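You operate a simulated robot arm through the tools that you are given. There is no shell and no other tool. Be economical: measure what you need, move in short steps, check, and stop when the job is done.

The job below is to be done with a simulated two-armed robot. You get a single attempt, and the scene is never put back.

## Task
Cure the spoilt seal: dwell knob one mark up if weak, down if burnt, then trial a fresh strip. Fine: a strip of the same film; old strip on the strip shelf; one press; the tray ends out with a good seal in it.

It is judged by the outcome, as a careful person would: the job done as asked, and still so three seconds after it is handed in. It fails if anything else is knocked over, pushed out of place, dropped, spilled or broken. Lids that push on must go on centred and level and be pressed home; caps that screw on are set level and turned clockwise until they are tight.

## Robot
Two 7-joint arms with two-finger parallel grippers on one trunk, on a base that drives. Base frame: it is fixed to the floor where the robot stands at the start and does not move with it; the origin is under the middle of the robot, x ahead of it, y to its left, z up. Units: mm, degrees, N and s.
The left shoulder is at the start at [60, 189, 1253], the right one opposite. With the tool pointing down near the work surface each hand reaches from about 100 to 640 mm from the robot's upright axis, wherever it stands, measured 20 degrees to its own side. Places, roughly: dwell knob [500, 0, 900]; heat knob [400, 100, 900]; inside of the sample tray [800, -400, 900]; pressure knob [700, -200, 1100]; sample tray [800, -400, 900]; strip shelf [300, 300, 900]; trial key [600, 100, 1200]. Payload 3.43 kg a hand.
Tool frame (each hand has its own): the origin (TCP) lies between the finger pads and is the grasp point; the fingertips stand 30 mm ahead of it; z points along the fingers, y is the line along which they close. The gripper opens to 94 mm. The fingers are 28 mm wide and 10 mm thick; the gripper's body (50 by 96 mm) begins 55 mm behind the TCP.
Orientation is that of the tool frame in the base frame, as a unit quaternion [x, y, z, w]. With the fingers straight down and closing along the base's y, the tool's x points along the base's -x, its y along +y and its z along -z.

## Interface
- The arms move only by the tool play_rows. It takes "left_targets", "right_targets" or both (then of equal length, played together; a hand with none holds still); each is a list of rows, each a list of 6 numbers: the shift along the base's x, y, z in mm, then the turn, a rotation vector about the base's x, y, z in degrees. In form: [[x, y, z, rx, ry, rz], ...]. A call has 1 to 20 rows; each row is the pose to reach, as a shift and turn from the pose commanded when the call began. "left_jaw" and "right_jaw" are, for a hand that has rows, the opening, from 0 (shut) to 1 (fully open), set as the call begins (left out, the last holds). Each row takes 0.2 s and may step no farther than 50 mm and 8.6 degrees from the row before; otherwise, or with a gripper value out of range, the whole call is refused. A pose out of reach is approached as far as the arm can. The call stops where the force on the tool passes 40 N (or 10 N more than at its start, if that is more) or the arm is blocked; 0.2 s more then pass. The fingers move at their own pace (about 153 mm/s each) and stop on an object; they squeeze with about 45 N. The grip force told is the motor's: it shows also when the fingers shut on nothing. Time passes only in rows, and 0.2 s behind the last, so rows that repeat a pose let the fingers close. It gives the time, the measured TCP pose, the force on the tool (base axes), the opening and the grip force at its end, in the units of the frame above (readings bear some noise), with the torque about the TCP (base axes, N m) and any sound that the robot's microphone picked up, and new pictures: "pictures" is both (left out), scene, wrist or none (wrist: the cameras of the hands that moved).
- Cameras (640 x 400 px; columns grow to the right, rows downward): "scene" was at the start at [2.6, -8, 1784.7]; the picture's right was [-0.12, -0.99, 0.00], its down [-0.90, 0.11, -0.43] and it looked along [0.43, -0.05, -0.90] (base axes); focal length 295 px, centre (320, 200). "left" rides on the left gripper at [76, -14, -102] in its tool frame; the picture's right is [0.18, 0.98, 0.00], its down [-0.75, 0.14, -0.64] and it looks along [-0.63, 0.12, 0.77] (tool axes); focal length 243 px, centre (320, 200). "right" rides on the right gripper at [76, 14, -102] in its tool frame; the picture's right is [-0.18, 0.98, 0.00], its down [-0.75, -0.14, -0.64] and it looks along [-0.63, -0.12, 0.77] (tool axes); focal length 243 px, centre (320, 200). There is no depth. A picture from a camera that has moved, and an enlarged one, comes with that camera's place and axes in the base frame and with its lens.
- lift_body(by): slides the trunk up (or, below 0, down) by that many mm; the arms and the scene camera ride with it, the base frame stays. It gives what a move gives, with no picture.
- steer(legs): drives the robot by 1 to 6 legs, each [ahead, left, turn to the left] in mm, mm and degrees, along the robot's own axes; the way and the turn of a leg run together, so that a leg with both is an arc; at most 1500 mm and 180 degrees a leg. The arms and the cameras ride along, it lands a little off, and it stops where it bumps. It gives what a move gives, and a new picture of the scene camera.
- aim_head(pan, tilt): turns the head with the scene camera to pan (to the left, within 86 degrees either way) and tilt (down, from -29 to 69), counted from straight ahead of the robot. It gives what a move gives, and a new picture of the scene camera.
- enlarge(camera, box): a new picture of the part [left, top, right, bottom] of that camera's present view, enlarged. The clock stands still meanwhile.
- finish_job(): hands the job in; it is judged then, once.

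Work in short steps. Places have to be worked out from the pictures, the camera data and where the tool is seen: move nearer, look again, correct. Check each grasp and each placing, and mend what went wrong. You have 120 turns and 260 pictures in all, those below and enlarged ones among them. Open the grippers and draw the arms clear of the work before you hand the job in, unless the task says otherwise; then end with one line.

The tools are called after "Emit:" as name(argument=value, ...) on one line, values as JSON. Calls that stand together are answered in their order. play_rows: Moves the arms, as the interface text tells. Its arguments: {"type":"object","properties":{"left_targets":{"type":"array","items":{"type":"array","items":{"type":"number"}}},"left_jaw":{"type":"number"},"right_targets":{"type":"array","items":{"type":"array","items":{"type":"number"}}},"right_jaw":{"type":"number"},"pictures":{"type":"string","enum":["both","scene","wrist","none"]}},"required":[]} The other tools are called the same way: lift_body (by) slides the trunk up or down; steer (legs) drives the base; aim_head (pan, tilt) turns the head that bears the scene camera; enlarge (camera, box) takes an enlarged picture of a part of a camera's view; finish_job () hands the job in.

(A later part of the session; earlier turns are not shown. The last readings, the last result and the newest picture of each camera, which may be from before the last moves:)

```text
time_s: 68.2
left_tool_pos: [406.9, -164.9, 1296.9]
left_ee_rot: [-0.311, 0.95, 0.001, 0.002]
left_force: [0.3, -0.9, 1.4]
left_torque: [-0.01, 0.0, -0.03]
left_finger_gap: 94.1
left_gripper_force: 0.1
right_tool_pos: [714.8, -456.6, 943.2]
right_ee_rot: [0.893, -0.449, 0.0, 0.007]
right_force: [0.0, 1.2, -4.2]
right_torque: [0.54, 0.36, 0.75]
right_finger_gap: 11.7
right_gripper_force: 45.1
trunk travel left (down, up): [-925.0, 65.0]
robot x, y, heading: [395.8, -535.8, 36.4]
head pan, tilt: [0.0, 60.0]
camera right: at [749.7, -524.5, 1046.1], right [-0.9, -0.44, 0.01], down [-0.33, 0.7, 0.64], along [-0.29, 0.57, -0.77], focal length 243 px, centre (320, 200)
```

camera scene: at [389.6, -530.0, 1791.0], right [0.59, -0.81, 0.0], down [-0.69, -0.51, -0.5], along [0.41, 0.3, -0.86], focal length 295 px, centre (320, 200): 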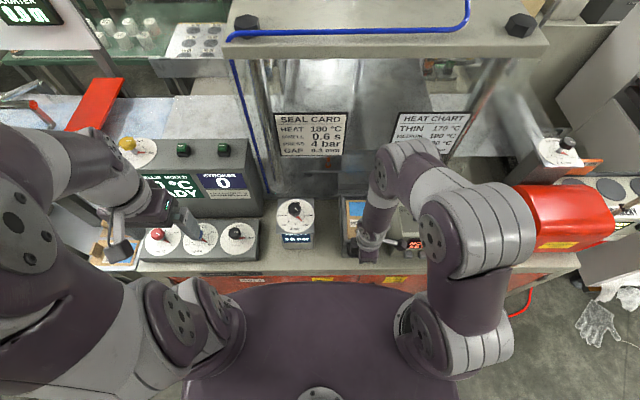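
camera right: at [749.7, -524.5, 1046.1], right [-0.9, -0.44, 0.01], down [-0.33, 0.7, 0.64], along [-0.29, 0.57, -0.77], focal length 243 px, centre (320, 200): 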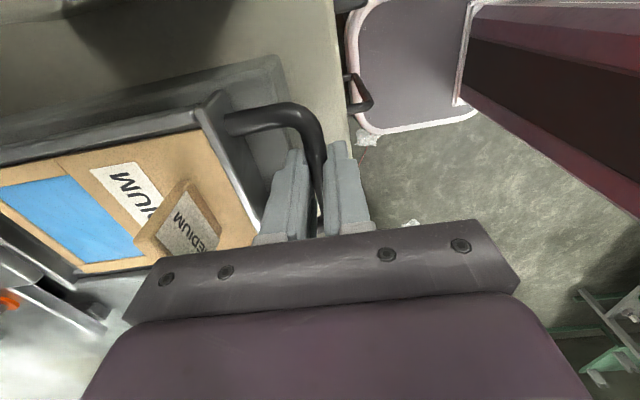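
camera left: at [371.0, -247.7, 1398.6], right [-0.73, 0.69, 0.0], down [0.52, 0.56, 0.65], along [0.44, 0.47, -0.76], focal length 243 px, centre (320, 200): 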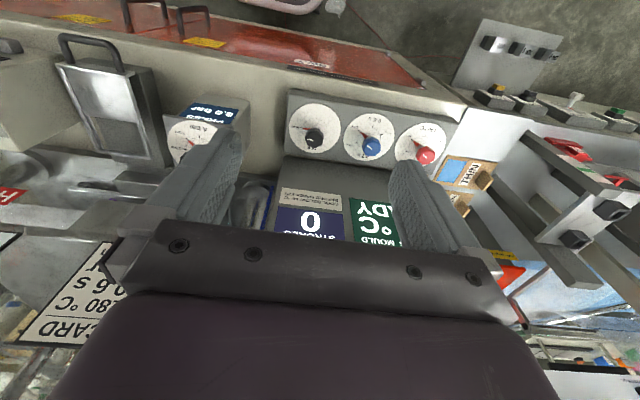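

Gripped at 943. I continue pushing inward in small steps.

Emit:
play_rows(right_targets=[[8, 5.9, 0, 0, 0, 0], [16, 11.7, 0, 0, 0, 0], [24, 17.6, 0, 0, 0, 0], [32, 23.4, 0, 0, 0, 0], [40, 29.3, 0, 0, 0, 0], [48, 35.1, 0, 0, 0, 0]], pictures="both")

```text
time_s: 69.6
left_tool_pos: [406.6, -163.4, 1295.8]
left_ee_rot: [-0.312, 0.95, -0.001, 0.002]
left_force: [0.0, -0.2, -1.1]
left_torque: [-0.05, -0.02, 0.02]
left_finger_gap: 93.9
left_gripper_force: 0.0
right_tool_pos: [763.7, -420.4, 942.6]
right_ee_rot: [0.894, -0.449, 0.001, 0.007]
right_force: [-2.7, 3.5, -1.0]
right_torque: [-0.2, -0.08, 0.77]
right_finger_gap: 11.4
right_gripper_force: 44.8
trunk travel left (down, up): [-925.0, 65.0]
robot x, y, heading: [392.9, -534.9, 36.5]
head pan, tilt: [0.0, 60.0]
camera scene: at [397.2, -527.9, 1789.8], right [0.59, -0.81, 0.0], down [-0.7, -0.51, -0.5], along [0.4, 0.3, -0.87], focal length 295 px, centre (320, 200)
camera right: at [797.7, -488.2, 1046.1], right [-0.9, -0.44, 0.01], down [-0.33, 0.7, 0.64], along [-0.28, 0.57, -0.77], focal length 243 px, centre (320, 200)
```

scene: 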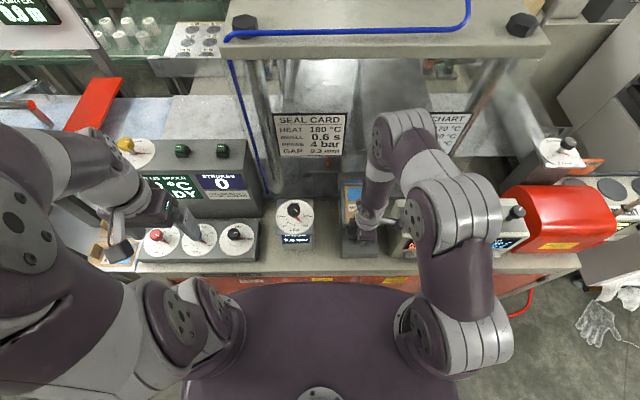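
right: 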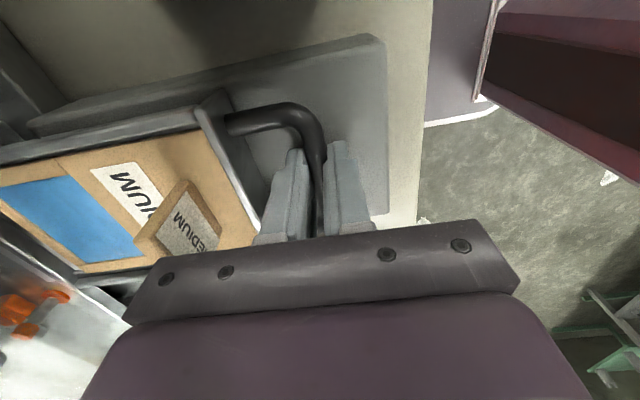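

Smooth travel. I check space ahead of the hand before pushing further.

Emit:
aim_head(pan=0, tilt=45)

Emit:
enlarge(camera="scene", box=[270, 180, 470, 320])

Emit:
enlarge(camera="right", box=[0, 100, 320, 320])

```text
time_s: 70.4
left_tool_pos: [406.4, -162.7, 1296.9]
left_ee_rot: [-0.312, 0.95, 0.0, 0.002]
left_force: [0.2, 1.0, -0.6]
left_torque: [0.02, -0.01, 0.02]
left_finger_gap: 93.9
left_gripper_force: 0.1
right_tool_pos: [763.4, -421.4, 942.4]
right_ee_rot: [0.894, -0.449, 0.001, 0.007]
right_force: [-2.3, 5.1, -1.1]
right_torque: [0.15, 0.1, 0.72]
right_finger_gap: 11.8
right_gripper_force: 45.5
trunk travel left (down, up): [-925.0, 65.0]
robot x, y, heading: [390.2, -532.0, 36.6]
head pan, tilt: [0.0, 45.0]
camera scene: at [409.0, -519.4, 1809.2], right [0.59, -0.81, 0.0], down [-0.57, -0.42, -0.71], along [0.57, 0.42, -0.71], focal length 295 px, centre (320, 200)
```

scene: 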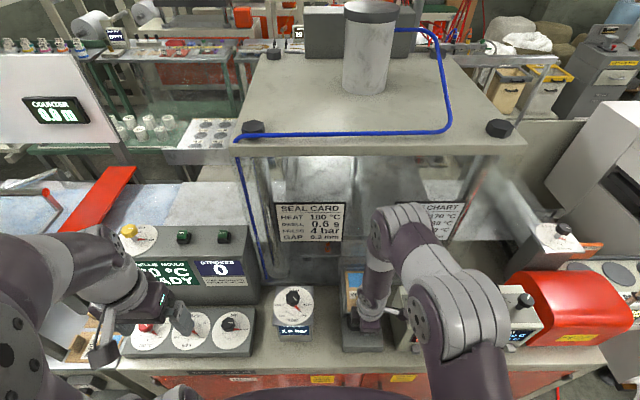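

```text
2.86 times, centred on (370, 250) of scene
camera zoom: at [409.0, -519.4, 1809.2], right [0.59, -0.81, 0.0], down [-0.57, -0.42, -0.71], along [0.57, 0.42, -0.71], focal length 843 px, centre (177, 57)
```

zoom: 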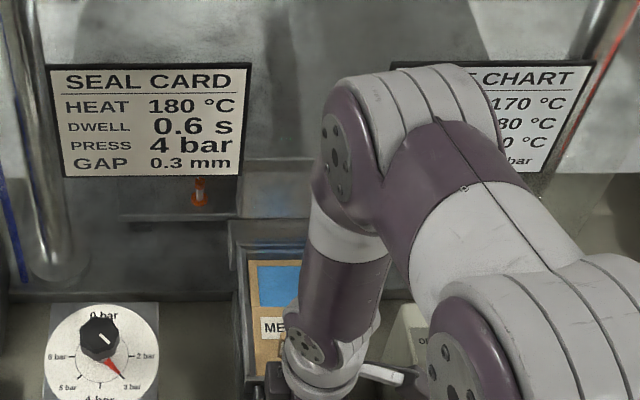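

```text
1.82 times, centred on (160, 210) of right
camera zoom: at [797.5, -488.4, 1046.1], right [-0.9, -0.44, 0.01], down [-0.33, 0.7, 0.64], along [-0.28, 0.57, -0.77], focal length 441 px, centre (611, 182)
```

zoom: 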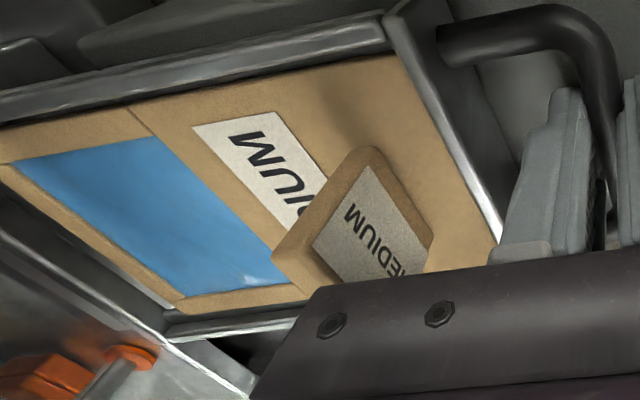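

There's room still; I push another ~48 mm watching force.

Emit:
play_rows(right_targets=[[8, 5.9, 0, 0, 0, 0], [16, 11.7, 0, 0, 0, 0], [24, 17.6, 0, 0, 0, 0], [32, 23.4, 0, 0, 0, 0], [40, 29.3, 0, 0, 0, 0]], pictures="both")

```text
time_s: 71.6
left_tool_pos: [405.2, -162.1, 1296.4]
left_ee_rot: [-0.312, 0.95, -0.001, 0.003]
left_force: [0.8, 0.0, 0.0]
left_torque: [0.01, 0.03, -0.02]
left_finger_gap: 94.0
left_gripper_force: 0.1
right_tool_pos: [802.1, -391.5, 943.1]
right_ee_rot: [0.893, -0.449, 0.0, 0.008]
right_force: [-9.5, 10.6, -5.2]
right_torque: [-0.53, -0.37, 0.69]
right_finger_gap: 11.6
right_gripper_force: 45.3
trunk travel left (down, up): [-925.0, 65.0]
robot x, y, heading: [389.5, -528.8, 36.5]
head pan, tilt: [0.0, 45.0]
camera scene: at [407.7, -517.4, 1809.2], right [0.59, -0.81, 0.0], down [-0.57, -0.42, -0.71], along [0.57, 0.42, -0.71], focal length 295 px, centre (320, 200)
camera right: at [836.6, -458.7, 1046.3], right [-0.9, -0.44, 0.01], down [-0.33, 0.7, 0.63], along [-0.29, 0.57, -0.77], focal length 243 px, centre (320, 200)
```

scene: 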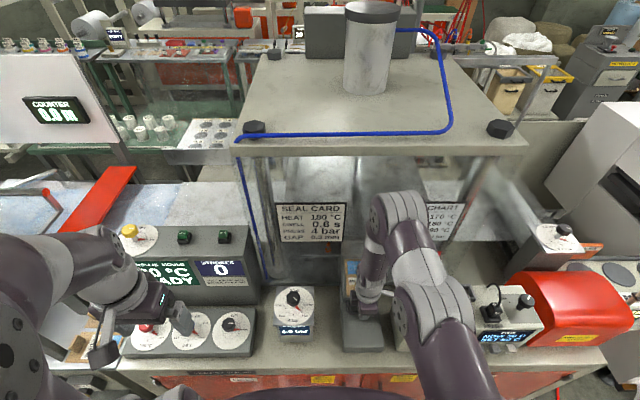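
right: 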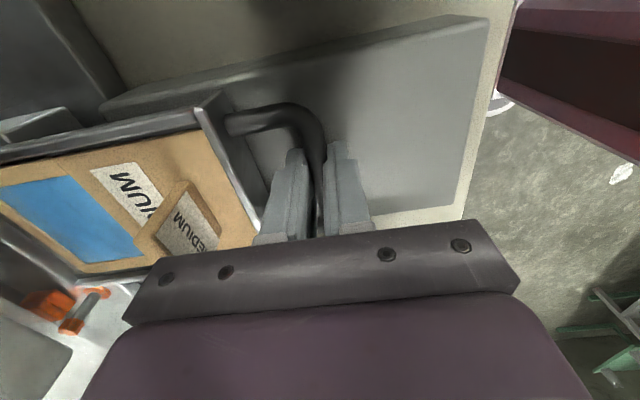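

Some side force built up; I bias 1.5 mm left and keep pushing gently.

Emit:
play_rows(right_targets=[[7, 7.1, 0, 0, 0, 0], [15, 13, 0, 0, 0, 0], [23, 19, 0, 0, 0, 0], [31, 25, 0, 0, 0, 0]], pictures="both")

Emit:
enlarge(camera="scene", box=[300, 200, 440, 360])

```text
time_s: 72.5
left_tool_pos: [401.1, -165.6, 1298.1]
left_ee_rot: [-0.311, 0.95, 0.001, 0.003]
left_force: [0.4, 0.5, 0.6]
left_torque: [-0.01, 0.05, 0.0]
left_finger_gap: 94.2
left_gripper_force: 0.0
right_tool_pos: [815.7, -379.7, 944.0]
right_ee_rot: [0.894, -0.449, -0.002, 0.02]
right_force: [-21.1, -10.0, 38.0]
right_torque: [0.06, 0.63, 0.57]
right_finger_gap: 11.7
right_gripper_force: 44.9
trunk travel left (down, up): [-925.0, 65.0]
robot x, y, heading: [390.3, -530.6, 36.3]
head pan, tilt: [0.0, 45.0]
stopped in row 4 (right hand): the force on the tool passed its limit at 46 N (the readings are from after the stop); the commanded pose is now the measured one
camera scene: at [402.7, -522.9, 1810.3], right [0.59, -0.81, 0.0], down [-0.57, -0.42, -0.71], along [0.57, 0.42, -0.7], focal length 295 px, centre (320, 200)
camera right: at [852.7, -446.1, 1046.7], right [-0.9, -0.44, 0.04], down [-0.32, 0.71, 0.63], along [-0.3, 0.55, -0.78], focal length 243 px, centre (320, 200)
```

scene: 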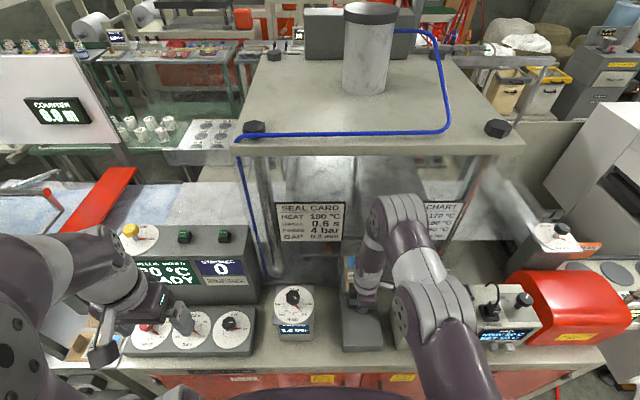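
right: 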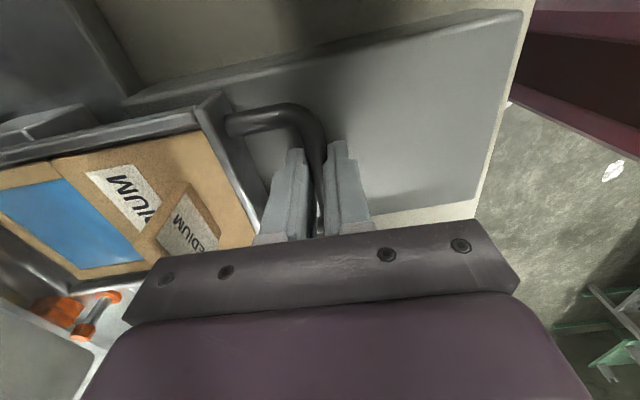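

```text
2.50 times, centred on (370, 280) of scene
camera zoom: at [402.7, -522.9, 1810.3], right [0.59, -0.81, 0.0], down [-0.57, -0.42, -0.71], along [0.57, 0.42, -0.7], focal length 738 px, centre (195, 0)
```

zoom: 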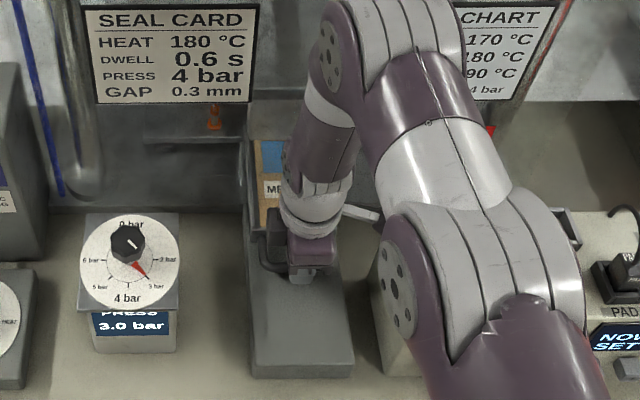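

Total travel is exactly 150 mm and the force rose sharply — the tray is at its inner stop. I release and lift the right hand away.

Emit:
play_rows(right_targets=[[-2, -1.5, 0, 0, 0, 0], [-2, -1.5, 0, 0, 0, 0], [-2, -1.5, 20, 0, 0, 0], [-2, -1.5, 60, 0, 0, 0], [-30, -22, 95, 0, 0, 0], [-60, -44, 125, 0, 0, 0]], right_jaw=0.4, pictures="both")

Emit:
enlarge(camera="scene", box=[300, 200, 440, 360])

```text
time_s: 73.9
left_tool_pos: [404.9, -164.6, 1295.2]
left_ee_rot: [-0.311, 0.95, 0.0, 0.003]
left_force: [-0.8, 0.2, -0.7]
left_torque: [-0.01, -0.01, 0.02]
left_finger_gap: 94.0
left_gripper_force: 0.1
right_tool_pos: [759.8, -424.6, 1065.6]
right_ee_rot: [0.893, -0.449, -0.003, 0.017]
right_force: [0.1, 0.1, -0.2]
right_torque: [0.01, 0.0, -0.02]
right_finger_gap: 37.7
right_gripper_force: 0.0
trunk travel left (down, up): [-925.0, 65.0]
robot x, y, heading: [390.6, -529.5, 36.2]
head pan, tilt: [0.0, 45.0]
camera scene: at [406.8, -522.4, 1809.2], right [0.59, -0.81, 0.0], down [-0.57, -0.42, -0.71], along [0.57, 0.42, -0.71], focal length 295 px, centre (320, 200)
camera right: at [795.1, -489.4, 1169.1], right [-0.9, -0.44, 0.03], down [-0.32, 0.71, 0.63], along [-0.3, 0.56, -0.78], focal length 243 px, centre (320, 200)
```

scene: 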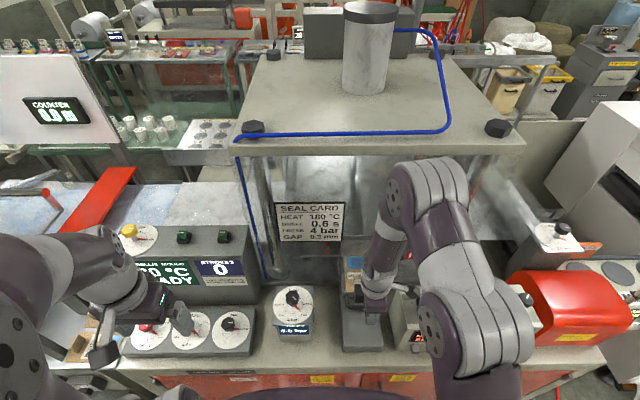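
right: 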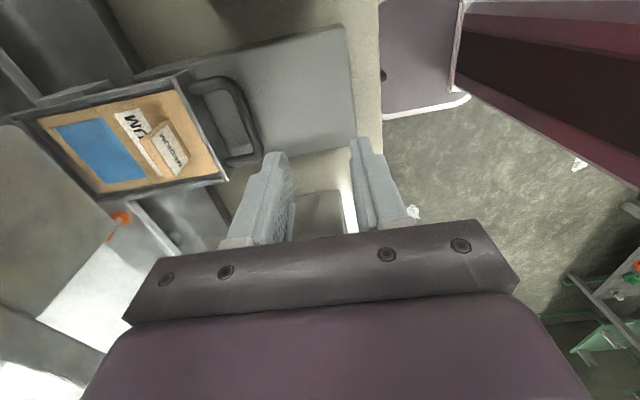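

```text
2.50 times, centred on (370, 280) of scene
camera zoom: at [406.8, -522.4, 1809.2], right [0.59, -0.81, 0.0], down [-0.57, -0.42, -0.71], along [0.57, 0.42, -0.71], focal length 738 px, centre (195, 0)
```

zoom: 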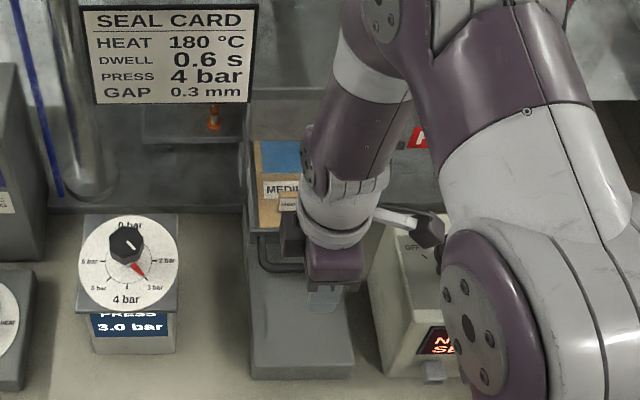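

Tray stays in with the strip. Trial key triangulates to (590, 81, top z≈1172). I raise the right hand, drive 230 mm left and level the head.

Emit:
play_rows(right_targets=[[-10, -8, 40, 0, 0, 0], [-30, -22, 75, 0, 0, 0], [-50, -37, 110, 0, 0, 0]], pictures="none")

Emit:
steer(legs=[[0, 230, 0]])

```text
time_s: 74.7
left_tool_pos: [403.9, -165.5, 1296.9]
left_ee_rot: [-0.312, 0.95, 0.001, 0.002]
left_force: [0.3, 0.3, 0.1]
left_torque: [0.02, -0.01, 0.02]
left_finger_gap: 94.2
left_gripper_force: 0.1
right_tool_pos: [709.9, -459.3, 1176.6]
right_ee_rot: [0.893, -0.449, -0.002, 0.018]
right_force: [-0.3, 0.2, 0.5]
right_torque: [-0.01, -0.03, 0.0]
right_finger_gap: 37.7
right_gripper_force: 0.0
trunk travel left (down, up): [-925.0, 65.0]
robot x, y, heading: [388.8, -534.2, 36.3]
head pan, tilt: [0.0, 45.0]
```

```text
time_s: 76.4
left_tool_pos: [271.2, 20.0, 1297.0]
left_ee_rot: [-0.311, 0.95, 0.001, 0.001]
left_force: [0.8, 0.2, -0.1]
left_torque: [0.03, 0.01, -0.01]
left_finger_gap: 93.9
left_gripper_force: 0.0
right_tool_pos: [576.1, -276.4, 1175.0]
right_ee_rot: [0.893, -0.449, -0.004, 0.017]
right_force: [0.1, 1.0, -0.4]
right_torque: [0.0, 0.02, -0.01]
right_finger_gap: 37.9
right_gripper_force: 0.0
trunk travel left (down, up): [-925.0, 65.0]
robot x, y, heading: [255.1, -348.2, 36.6]
head pan, tilt: [0.0, 45.0]
camera scene: at [274.4, -338.3, 1809.2], right [0.59, -0.81, 0.0], down [-0.57, -0.42, -0.71], along [0.57, 0.42, -0.71], focal length 295 px, centre (320, 200)
```

scene: 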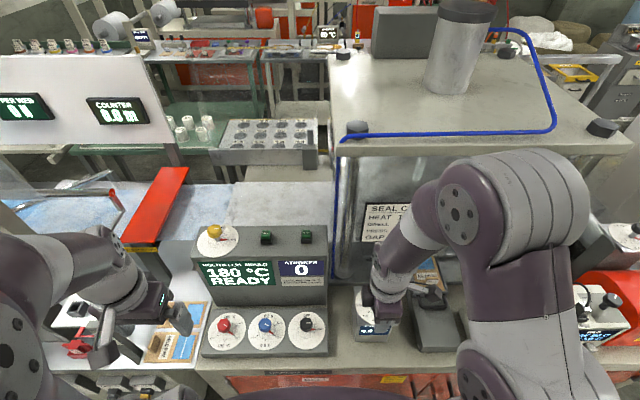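

I bring the left hand, jaws closed, over the TRIAL key at about (588, 79).

Emit:
play_rows(left_targets=[[40, 7, -5, 0, 0, 0], [80, 15, -10, 0, 0, 0], [120, 22, -15, 0, 0, 0], [160, 30, -20, 0, 0, 0], [200, 37, -25, 0, 0, 0], [240, 45, -30, 0, 0, 0], [280, 52, -35, 0, 0, 0], [317, 59, -37, 0, 0, 0]], left_jaw=0, pictures="both")

Emit:
enlarge(camera="scene", box=[180, 200, 340, 320])

```text
time_s: 78.2
left_tool_pos: [587.4, 78.6, 1258.2]
left_ee_rot: [-0.312, 0.95, 0.0, 0.001]
left_force: [0.4, 0.4, 0.2]
left_torque: [-0.03, -0.02, -0.03]
left_finger_gap: 0.1
left_gripper_force: 33.1
right_tool_pos: [576.5, -272.9, 1174.1]
right_ee_rot: [0.893, -0.45, -0.005, 0.018]
right_force: [0.0, -0.6, 0.6]
right_torque: [-0.03, 0.01, -0.01]
right_finger_gap: 37.5
right_gripper_force: 0.0
trunk travel left (down, up): [-925.0, 65.0]
robot x, y, heading: [253.2, -345.0, 36.7]
head pan, tilt: [0.0, 45.0]
camera scene: at [276.1, -334.6, 1809.2], right [0.59, -0.81, 0.0], down [-0.57, -0.42, -0.71], along [0.57, 0.42, -0.71], focal length 295 px, centre (320, 200)
camera left: at [534.0, 22.4, 1359.6], right [-0.73, 0.68, 0.0], down [0.52, 0.56, 0.64], along [0.44, 0.47, -0.77], focal length 243 px, centre (320, 200)
```

scene: 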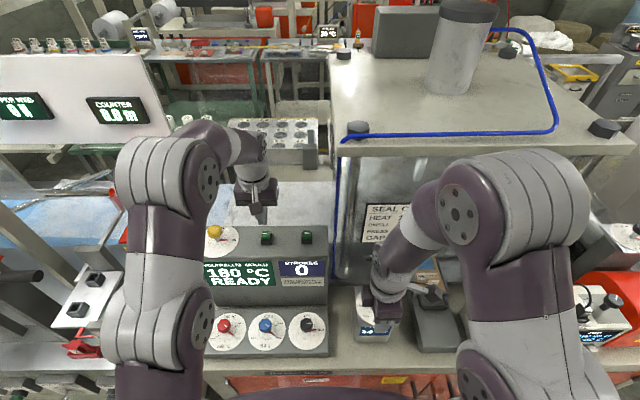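
left: 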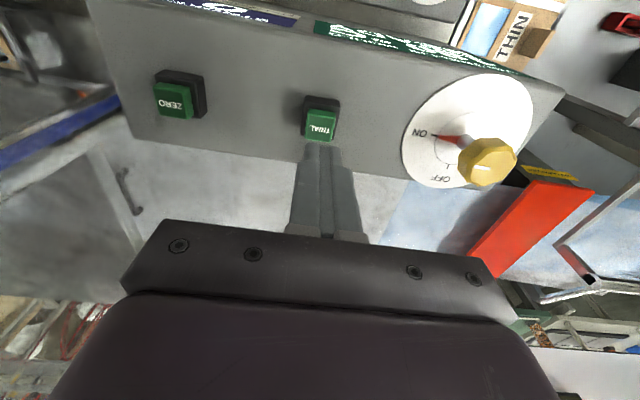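

```text
3.33 times, centred on (260, 260) of scene
camera zoom: at [276.1, -334.6, 1809.2], right [0.59, -0.81, 0.0], down [-0.57, -0.42, -0.71], along [0.57, 0.42, -0.71], focal length 983 px, centre (520, 0)
```

zoom: 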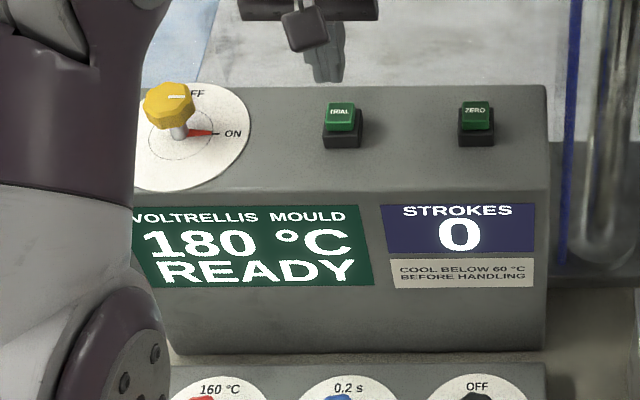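

The wrist view shows the key exactly beneath the closed tips. I press down steadily once.

Emit:
play_rows(left_targets=[[0, 0, -30, 0, 0, 0], [0, 0, -48, 0, 0, 0], [0, 0, -54, 0, 0, 0], [0, 0, -58, 0, 0, 0], [0, 0, -61, 0, 0, 0]], pictures="wrist")

Emit:
enlarge(camera="scene", box=[180, 200, 340, 320])

```text
time_s: 79.4
left_tool_pos: [587.1, 77.8, 1201.1]
left_ee_rot: [-0.312, 0.95, 0.001, 0.005]
left_force: [3.5, 2.8, 20.8]
left_torque: [0.02, -0.05, 0.01]
left_finger_gap: 0.0
left_gripper_force: 32.6
right_tool_pos: [574.7, -275.3, 1176.5]
right_ee_rot: [0.894, -0.449, -0.004, 0.016]
right_force: [-0.5, 1.1, 0.5]
right_torque: [0.03, -0.02, 0.01]
right_finger_gap: 37.5
right_gripper_force: 0.1
trunk travel left (down, up): [-925.0, 65.0]
robot x, y, heading: [257.0, -345.5, 36.3]
head pan, tilt: [0.0, 45.0]
heard: click
camera left: at [532.4, 21.8, 1303.0], right [-0.73, 0.68, 0.0], down [0.52, 0.56, 0.65], along [0.45, 0.47, -0.76], focal length 243 px, centre (320, 200)
```

left: 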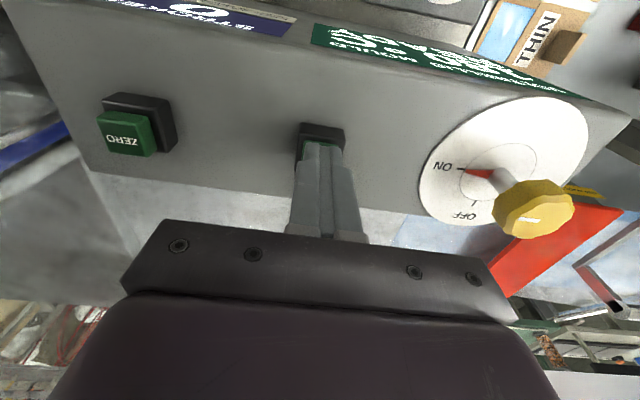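

```text
3.33 times, centred on (260, 260) of scene
camera zoom: at [271.5, -338.0, 1809.6], right [0.59, -0.81, 0.0], down [-0.57, -0.42, -0.71], along [0.57, 0.42, -0.71], focal length 983 px, centre (520, 0)
```

zoom: 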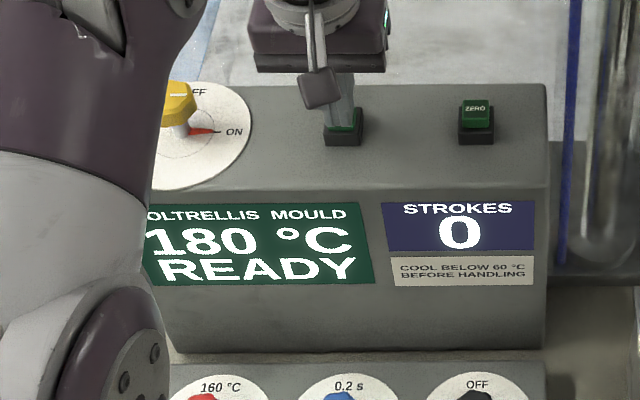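

Clicked. I release upward and wait, watching the press and counter.

Emit:
play_rows(left_targets=[[0, 0, 15, 0, 0, 0], [0, 0, 50, 0, 0, 0], [0, 0, 60, 0, 0, 0], [0, 0, 60, 0, 0, 0], [0, 0, 60, 0, 0, 0], [0, 0, 60, 0, 0, 0]], pictures="scene")

Emit:
enlarge(camera="scene", box=[180, 200, 460, 360])

```text
time_s: 80.8
left_tool_pos: [586.2, 80.5, 1257.3]
left_ee_rot: [-0.311, 0.95, 0.001, 0.003]
left_force: [0.1, -0.1, -0.3]
left_torque: [0.01, -0.01, 0.02]
left_finger_gap: 0.1
left_gripper_force: 33.0
right_tool_pos: [575.0, -273.4, 1174.9]
right_ee_rot: [0.893, -0.45, -0.003, 0.017]
right_force: [0.1, -0.5, -0.2]
right_torque: [-0.01, -0.01, 0.0]
right_finger_gap: 37.6
right_gripper_force: 0.1
trunk travel left (down, up): [-925.0, 65.0]
robot x, y, heading: [253.2, -348.4, 36.4]
head pan, tilt: [0.0, 45.0]
camera scene: at [273.1, -335.6, 1809.2], right [0.59, -0.81, 0.0], down [-0.57, -0.42, -0.71], along [0.57, 0.42, -0.71], focal length 295 px, centre (320, 200)
```

scene: 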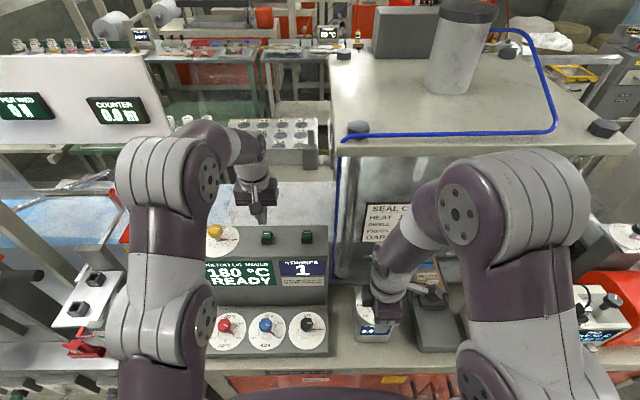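

```text
2.29 times, centred on (320, 280) of scene
camera zoom: at [273.1, -335.6, 1809.2], right [0.59, -0.81, 0.0], down [-0.57, -0.42, -0.71], along [0.57, 0.42, -0.71], focal length 674 px, centre (320, 17)
```

zoom: 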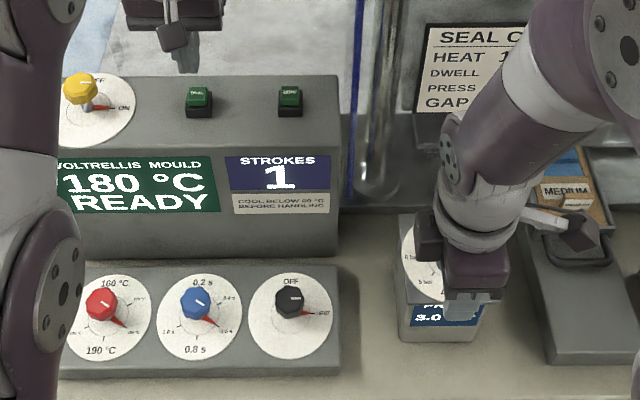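

Strokes = 1. I retract the left hand, drive back right and view the tray.

Emit:
play_rows(left_targets=[[-40, -7, 5, 0, 0, 0], [-80, -15, 10, 0, 0, 0], [-120, -22, 15, 0, 0, 0], [-160, -30, 20, 0, 0, 0], [-200, -37, 25, 0, 0, 0], [-240, -45, 30, 0, 0, 0], [-280, -52, 35, 0, 0, 0], [-317, -59, 37, 0, 0, 0]], pictures="none")

Emit:
steer(legs=[[0, -230, 0]])

Emit:
enlarge(camera="right", box=[0, 0, 640, 400])

```text
time_s: 82.6
left_tool_pos: [267.4, 18.7, 1295.9]
left_ee_rot: [-0.311, 0.95, 0.0, 0.003]
left_force: [-0.2, 0.7, 0.4]
left_torque: [0.02, 0.0, 0.0]
left_finger_gap: 0.0
left_gripper_force: 32.6
right_tool_pos: [574.8, -274.8, 1175.2]
right_ee_rot: [0.893, -0.45, -0.002, 0.017]
right_force: [0.0, 0.1, 0.2]
right_torque: [-0.01, 0.01, 0.0]
right_finger_gap: 37.6
right_gripper_force: 0.1
trunk travel left (down, up): [-925.0, 65.0]
robot x, y, heading: [254.2, -348.5, 36.4]
head pan, tilt: [0.0, 45.0]
```

```text
time_s: 84.3
left_tool_pos: [405.1, -165.4, 1295.1]
left_ee_rot: [-0.311, 0.95, 0.0, 0.002]
left_force: [-0.4, -0.5, -0.6]
left_torque: [-0.01, -0.01, 0.01]
left_finger_gap: 0.0
left_gripper_force: 32.6
right_tool_pos: [711.5, -459.3, 1176.6]
right_ee_rot: [0.893, -0.449, -0.002, 0.019]
right_force: [0.5, -1.0, -0.5]
right_torque: [-0.03, 0.0, 0.02]
right_finger_gap: 37.3
right_gripper_force: 0.1
trunk travel left (down, up): [-925.0, 65.0]
robot x, y, heading: [389.7, -534.1, 36.4]
head pan, tilt: [0.0, 45.0]
camera scene: at [407.9, -519.7, 1809.2], right [0.59, -0.81, 0.0], down [-0.57, -0.42, -0.71], along [0.57, 0.42, -0.71], focal length 295 px, centre (320, 200)
```

scene: 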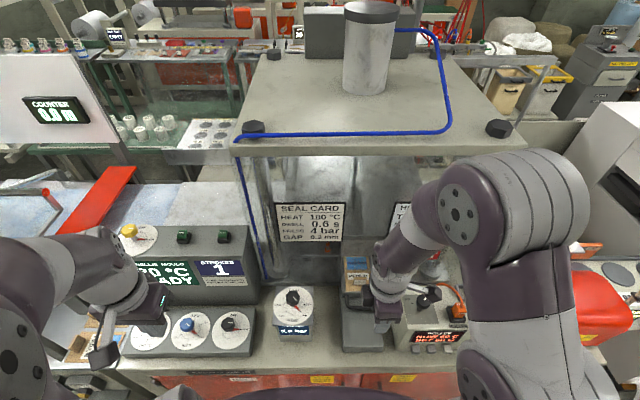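

```text
1.00 times, centred on (320, 200) of right (not enlarged: the box is as wide or as high as the picture)
camera zoom: at [747.0, -524.9, 1279.1], right [-0.9, -0.44, 0.03], down [-0.32, 0.71, 0.63], along [-0.3, 0.55, -0.78], focal length 243 px, centre (320, 200)
```

zoom: 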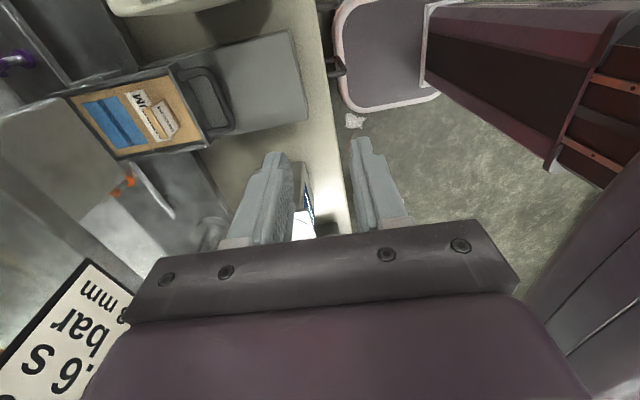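

The strip shows a seal line now. I return the right hand (squaring its 2° tilt) above the handle by the reverse path and look.

Emit:
play_rows(right_targets=[[16, 12, -35, 0.5, -0.4, 0], [33, 24, -72, 1.1, -0.8, 0], [49, 35, -110, 1.7, -1.15, 0], [76, 56, -142, 1.7, -1.15, 0], [103, 78.5, -160, 1.7, -1.15, 0], [103, 78.5, -185, 1.7, -1.15, 0]], right_jaw=0.4, pictures="wrist")

Emit:
enlarge(camera="right", box=[0, 20, 400, 240])

```text
time_s: 85.8
left_tool_pos: [406.7, -166.4, 1294.9]
left_ee_rot: [-0.312, 0.95, 0.001, 0.002]
left_force: [-0.1, 0.0, 0.3]
left_torque: [0.0, 0.06, -0.02]
left_finger_gap: 0.0
left_gripper_force: 32.9
right_tool_pos: [814.5, -381.9, 991.2]
right_ee_rot: [0.894, -0.449, -0.002, 0.0]
right_force: [-0.3, -0.5, -0.2]
right_torque: [0.0, -0.01, 0.02]
right_finger_gap: 37.5
right_gripper_force: 0.1
trunk travel left (down, up): [-925.0, 65.0]
robot x, y, heading: [389.4, -536.6, 36.5]
head pan, tilt: [0.0, 45.0]
camera right: at [848.8, -451.4, 1092.4], right [-0.9, -0.44, 0.0], down [-0.33, 0.69, 0.64], along [-0.28, 0.58, -0.77], focal length 243 px, centre (320, 200)
```

right: 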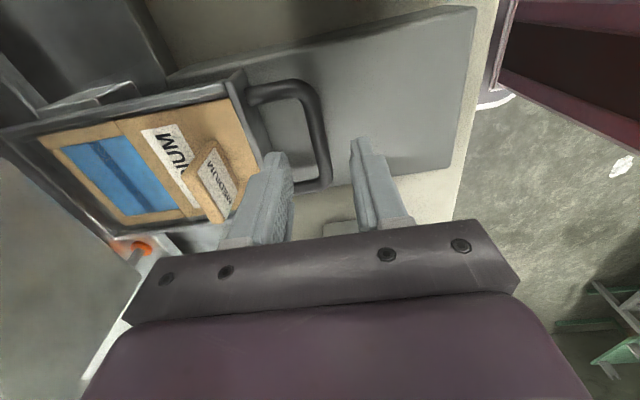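

```text
1.60 times, centred on (200, 130) of right
camera zoom: at [848.8, -451.4, 1092.4], right [-0.9, -0.44, 0.0], down [-0.33, 0.69, 0.64], along [-0.28, 0.58, -0.77], focal length 388 px, centre (512, 312)
```

zoom: 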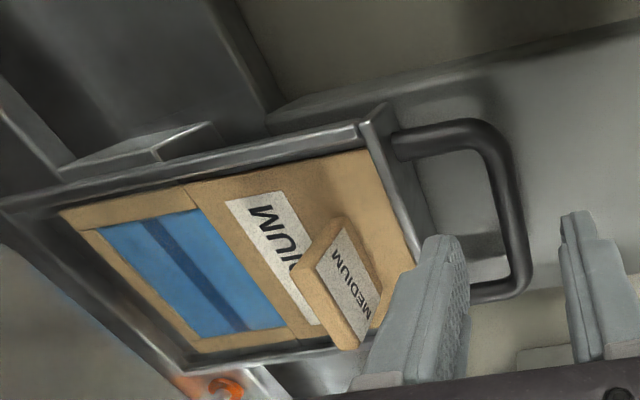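

A clean solid dark-blue seal shows. The bar lies between the fingers; I lower to z≈943 and grip.

Emit:
play_rows(right_targets=[[0, 0, -25, 0, 0, 0], [0, 0, -40, 0, 0, 0], [0, 0, -48, 0, 0, 0]], pictures="none")

Emit:
play_rows(right_targets=[[0, 0, 0, 0, 0, 0], [0, 0, 0, 0, 0, 0], [0, 0, 0, 0, 0, 0]], right_jaw=0, pictures="wrist")

```text
time_s: 86.5
left_tool_pos: [405.5, -167.5, 1295.3]
left_ee_rot: [-0.311, 0.95, 0.0, 0.002]
left_force: [0.1, -0.2, -0.3]
left_torque: [-0.02, -0.02, 0.02]
left_finger_gap: 0.1
left_gripper_force: 32.8
right_tool_pos: [813.6, -381.9, 941.4]
right_ee_rot: [0.893, -0.45, -0.002, 0.0]
right_force: [0.1, -0.3, 0.0]
right_torque: [-0.01, -0.01, 0.0]
right_finger_gap: 37.7
right_gripper_force: 0.1
trunk travel left (down, up): [-925.0, 65.0]
robot x, y, heading: [388.6, -535.5, 36.4]
head pan, tilt: [0.0, 45.0]
```

```text
time_s: 87.3
left_tool_pos: [406.6, -165.5, 1295.4]
left_ee_rot: [-0.311, 0.95, 0.0, 0.002]
left_force: [0.1, -0.1, -0.1]
left_torque: [0.01, -0.03, 0.0]
left_finger_gap: 0.1
left_gripper_force: 33.0
right_tool_pos: [814.3, -381.1, 942.1]
right_ee_rot: [0.893, -0.449, 0.0, 0.0]
right_force: [0.9, 2.0, -2.3]
right_torque: [0.02, -0.02, 0.72]
right_finger_gap: 11.6
right_gripper_force: 45.0
trunk travel left (down, up): [-925.0, 65.0]
robot x, y, heading: [392.7, -533.8, 36.3]
head pan, tilt: [0.0, 45.0]
camera right: at [848.7, -450.9, 1044.3], right [-0.9, -0.44, 0.0], down [-0.34, 0.69, 0.64], along [-0.28, 0.58, -0.77], focal length 243 px, centre (320, 200)
```

right: 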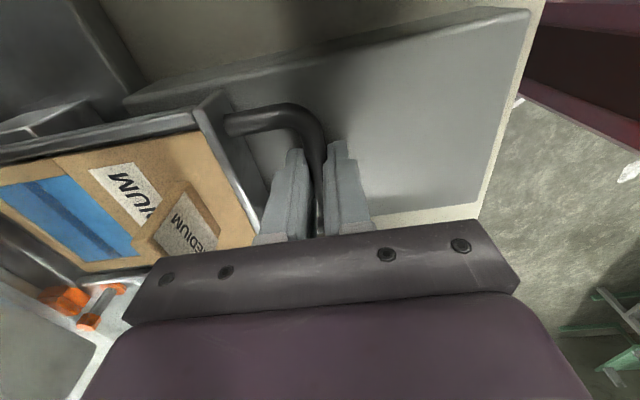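

Gripped. I pull the tray straight out ~148 mm along the same line.

Emit:
play_rows(right_targets=[[-6.6, -4.9, 0, 0, 0, 0], [-13.2, -9.8, 0, 0, 0, 0], [-19.8, -14.7, 0, 0, 0, 0], [-26.4, -19.7, 0, 0, 0, 0], [-33, -24.6, 0, 0, 0, 0], [-39.6, -29.5, 0, 0, 0, 0], [-46.2, -34.4, 0, 0, 0, 0], [-52.8, -39.4, 0, 0, 0, 0], [-59.4, -44.3, 0, 0, 0, 0], [-66, -49.2, 0, 0, 0, 0], [-72.6, -54.1, 0, 0, 0, 0], [-79.2, -59, 0, 0, 0, 0], [-85.8, -64, 0, 0, 0, 0], [-92.4, -68.9, 0, 0, 0, 0], [-99, -73.8, 0, 0, 0, 0], [-105.6, -78.7, 0, 0, 0, 0], [-112.2, -83.6, 0, 0, 0, 0], [-118.6, -88.4, 0, 0, 0, 0]], pictures="both")

```text
time_s: 91.2
left_tool_pos: [406.6, -166.3, 1295.9]
left_ee_rot: [-0.312, 0.95, 0.001, 0.001]
left_force: [0.5, 0.0, 0.4]
left_torque: [-0.01, -0.02, -0.02]
left_finger_gap: 0.1
left_gripper_force: 33.2
right_tool_pos: [696.4, -470.6, 941.9]
right_ee_rot: [0.893, -0.449, -0.002, 0.0]
right_force: [1.5, -0.9, 0.0]
right_torque: [0.2, 0.11, 0.63]
right_finger_gap: 11.5
right_gripper_force: 45.1
trunk travel left (down, up): [-925.0, 65.0]
robot x, y, heading: [391.2, -536.7, 36.3]
head pan, tilt: [0.0, 45.0]
camera scene: at [410.0, -522.5, 1809.4], right [0.59, -0.81, 0.0], down [-0.57, -0.42, -0.71], along [0.57, 0.42, -0.71], focal length 295 px, centre (320, 200)
camera right: at [730.4, -540.2, 1044.3], right [-0.9, -0.44, 0.0], down [-0.33, 0.69, 0.64], along [-0.28, 0.58, -0.77], focal length 243 px, centre (320, 200)
```

scene: 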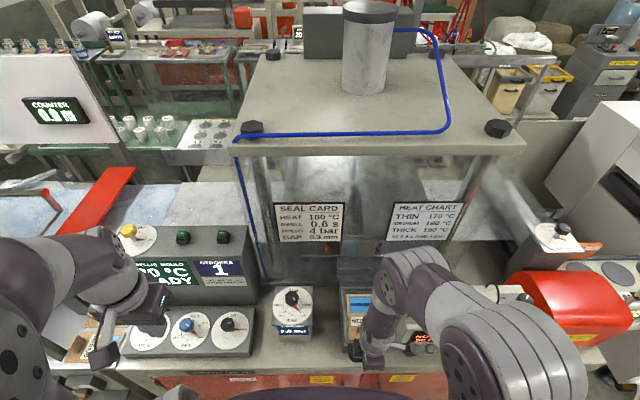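
right: 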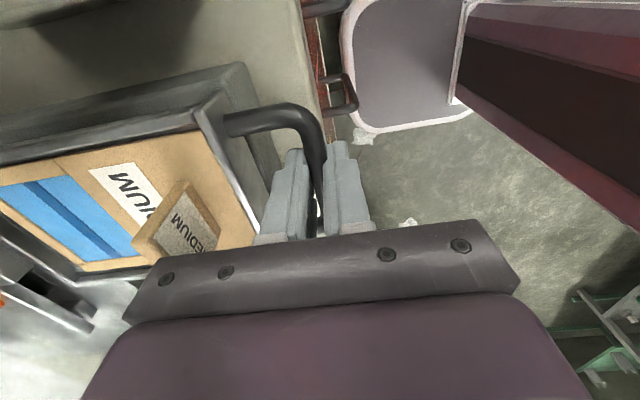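

Almost exactly at the starting position; I pull a few mm more to feel the outer stop.

Emit:
play_rows(right_targets=[[-1.6, -1.2, 0, 0, 0, 0], [-3.2, -2.4, 0, 0, 0, 0], [-4.8, -3.5, 0, 0, 0, 0]], pictures="none")

```text
time_s: 92.0
left_tool_pos: [406.1, -167.3, 1296.3]
left_ee_rot: [-0.311, 0.95, 0.001, 0.001]
left_force: [-0.2, 1.5, 0.0]
left_torque: [0.0, -0.03, -0.02]
left_finger_gap: 0.0
left_gripper_force: 33.3
right_tool_pos: [692.4, -474.1, 942.3]
right_ee_rot: [0.893, -0.45, 0.0, -0.001]
right_force: [4.7, -4.7, 7.4]
right_torque: [-0.13, -0.12, 0.63]
right_finger_gap: 11.7
right_gripper_force: 45.3
trunk travel left (down, up): [-925.0, 65.0]
robot x, y, heading: [393.0, -534.4, 36.3]
head pan, tilt: [0.0, 45.0]
```

It is out. I release the handle, lift away, open the left hand and check the result.

Emit:
play_rows(right_targets=[[0, 0, 0, 0, 0, 0], [0, 0, 0, 0, 0, 0], [0, 0, 20, 0, 0, 0], [0, 0, 65, 0, 0, 0], [0, 0, 110, 0, 0, 0], [0, 0, 155, 0, 0, 0], [-20, -15, 195, 0, 0, 0]], right_jaw=0.4, left_targets=[[0, 0, 0, 0, 0, 0], [0, 0, 0, 0, 0, 0], [0, 0, 0, 0, 0, 0], [0, 0, 0, 0, 0, 0], [0, 0, 0, 0, 0, 0], [0, 0, 0, 0, 0, 0], [0, 0, 0, 0, 0, 0]], left_jaw=1, pictures="wrist")

Emit:
aim_head(pan=0, tilt=55)

Emit:
enlarge(camera="right", box=[150, 30, 390, 190])

Emit:
enlarge(camera="scene", box=[80, 170, 400, 330])

```text
time_s: 93.5
left_tool_pos: [404.2, -167.6, 1295.5]
left_ee_rot: [-0.311, 0.95, 0.001, 0.003]
left_force: [0.6, 0.0, -0.1]
left_torque: [0.01, -0.02, 0.01]
left_finger_gap: 94.3
left_gripper_force: 0.0
right_tool_pos: [670.6, -490.1, 1138.2]
right_ee_rot: [0.893, -0.45, -0.001, 0.0]
right_force: [0.7, 0.9, -0.3]
right_torque: [0.02, -0.02, -0.01]
right_finger_gap: 37.7
right_gripper_force: 0.2
trunk travel left (down, up): [-925.0, 65.0]
robot x, y, heading: [391.5, -534.4, 36.4]
head pan, tilt: [0.0, 45.0]
camera right: at [703.9, -559.8, 1241.0], right [-0.9, -0.44, 0.0], down [-0.34, 0.69, 0.64], along [-0.28, 0.58, -0.77], focal length 243 px, centre (320, 200)
camera left: at [350.6, -224.4, 1398.0], right [-0.73, 0.68, 0.0], down [0.52, 0.56, 0.65], along [0.44, 0.47, -0.76], focal length 243 px, centre (320, 200)
```

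right: 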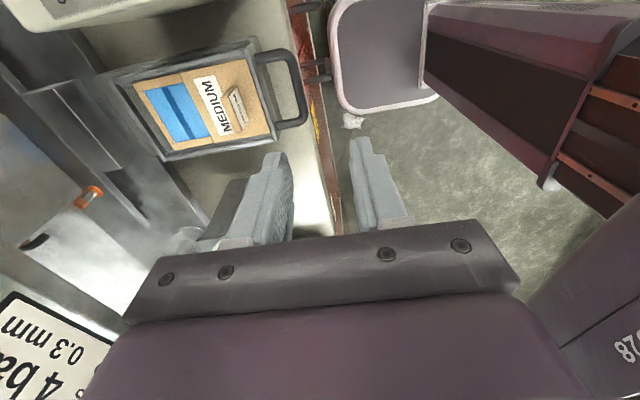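
left: 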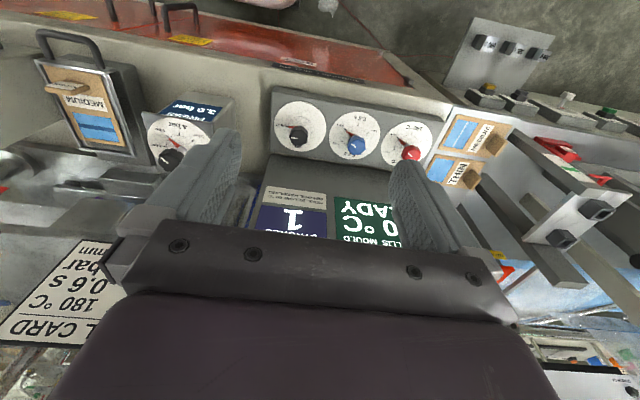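

```text
time_s: 94.3
left_tool_pos: [406.8, -167.6, 1295.8]
left_ee_rot: [-0.312, 0.95, 0.001, 0.002]
left_force: [0.6, 0.2, -1.0]
left_torque: [0.02, 0.03, -0.03]
left_finger_gap: 94.2
left_gripper_force: 0.1
right_tool_pos: [672.2, -488.4, 1138.1]
right_ee_rot: [0.894, -0.448, -0.002, 0.0]
right_force: [-0.3, 0.3, 0.4]
right_torque: [0.0, -0.02, 0.01]
right_finger_gap: 37.7
right_gripper_force: 0.1
trunk travel left (down, up): [-925.0, 65.0]
robot x, y, heading: [396.2, -537.4, 36.5]
head pan, tilt: [0.0, 55.0]
camera scene: at [401.9, -527.9, 1795.9], right [0.59, -0.81, 0.0], down [-0.66, -0.49, -0.57], along [0.46, 0.34, -0.82], focal length 295 px, centre (320, 200)
```

scene: 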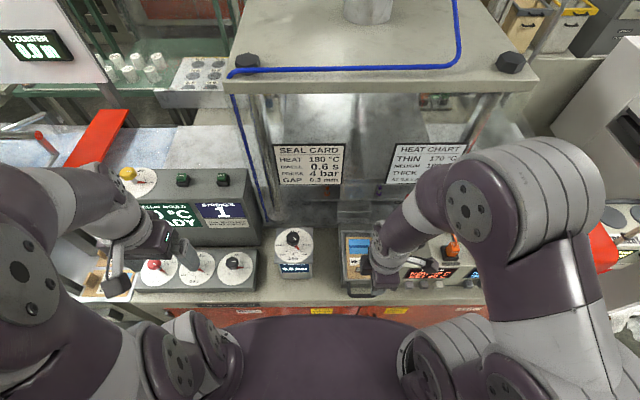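

```text
2.50 times, centred on (270, 110) of right
camera zoom: at [705.7, -558.4, 1240.0], right [-0.9, -0.44, 0.0], down [-0.33, 0.69, 0.64], along [-0.28, 0.58, -0.77], focal length 606 px, centre (445, 425)
```

zoom: 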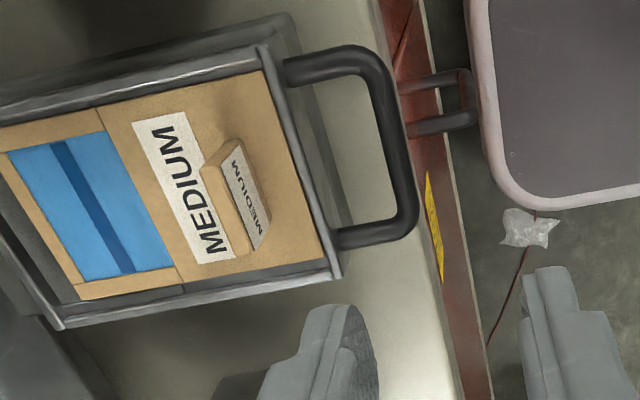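

```text
2.00 times, centred on (240, 250) of scene
camera zoom: at [401.9, -527.9, 1795.9], right [0.59, -0.81, 0.0], down [-0.66, -0.49, -0.57], along [0.46, 0.34, -0.82], focal length 590 px, centre (480, 100)
```

zoom: 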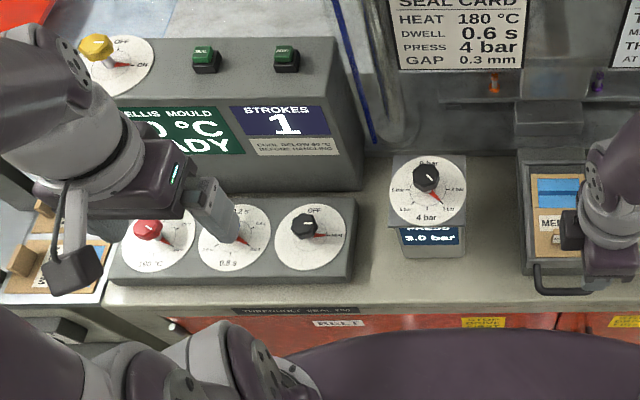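

The tray is out with a solid seal, one stroke counted, dwell at 0.6, old strip on the shelf. I open the right hand and draw it back before handing in.

Emit:
play_rows(right_targets=[[-25, -18, 15, 0, 0, 0], [-50, -37, 30, 0, 0, 0], [-75, -55, 40, 0, 0, 0], [-75, -55, 40, 0, 0, 0]], right_jaw=1, pictures="scene")

Emit:
enlarge(camera="left", box=[380, 90, 540, 200])

Emit:
enlarge(camera="scene", box=[320, 210, 420, 310])

```text
time_s: 94.9
left_tool_pos: [404.3, -167.4, 1295.5]
left_ee_rot: [-0.312, 0.95, 0.0, 0.002]
left_force: [-0.1, -0.2, -0.6]
left_torque: [-0.02, 0.02, 0.01]
left_finger_gap: 94.0
left_gripper_force: 0.2
right_tool_pos: [634.2, -511.7, 1166.4]
right_ee_rot: [0.893, -0.45, 0.0, -0.016]
right_force: [29.6, 17.2, 3.4]
right_torque: [-1.31, 2.13, 0.14]
right_finger_gap: 73.9
right_gripper_force: 0.0
trunk travel left (down, up): [-925.0, 65.0]
robot x, y, heading: [390.0, -532.5, 36.3]
head pan, tilt: [0.0, 55.0]
stopped in row 2 (right hand): the force on the tool passed its limit at 51 N (the readings are from after the stop); the commanded pose is now the measured one
camera scene: at [400.7, -528.6, 1795.8], right [0.59, -0.81, 0.0], down [-0.66, -0.49, -0.57], along [0.46, 0.34, -0.82], focal length 295 px, centre (320, 200)
```

scene: 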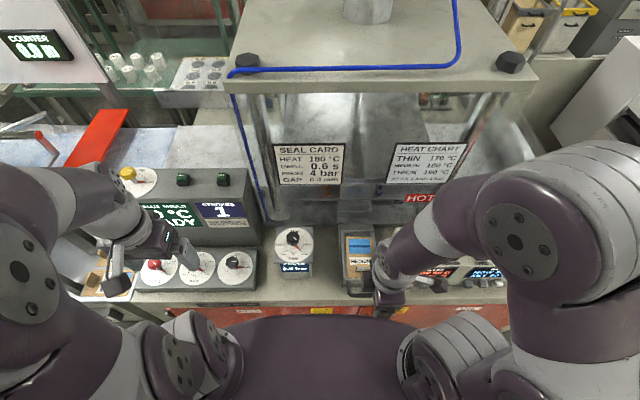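

```text
3.64 times, centred on (460, 145) of left
camera zoom: at [351.3, -223.8, 1397.9], right [-0.73, 0.68, 0.0], down [0.52, 0.56, 0.65], along [0.44, 0.47, -0.76], focal length 882 px, centre (-189, 400)
```

zoom: 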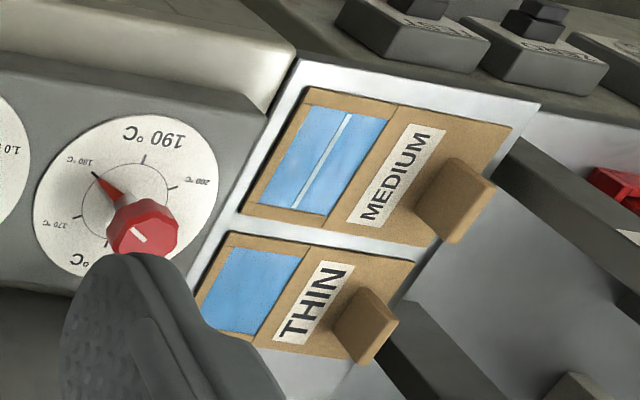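

```text
4.00 times, centred on (370, 260) of scene
camera zoom: at [400.7, -528.6, 1795.8], right [0.59, -0.81, 0.0], down [-0.66, -0.49, -0.57], along [0.46, 0.34, -0.82], focal length 1180 px, centre (120, -40)
```

zoom: 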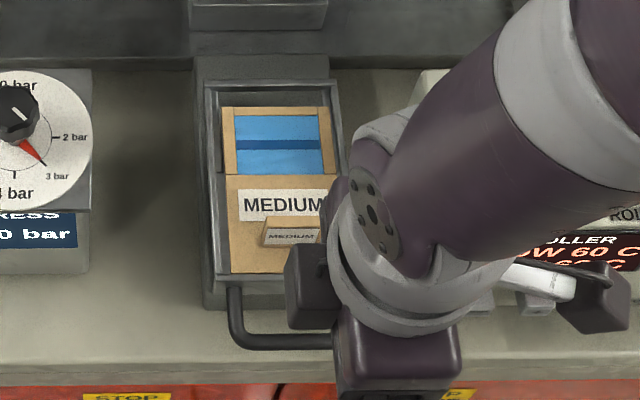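

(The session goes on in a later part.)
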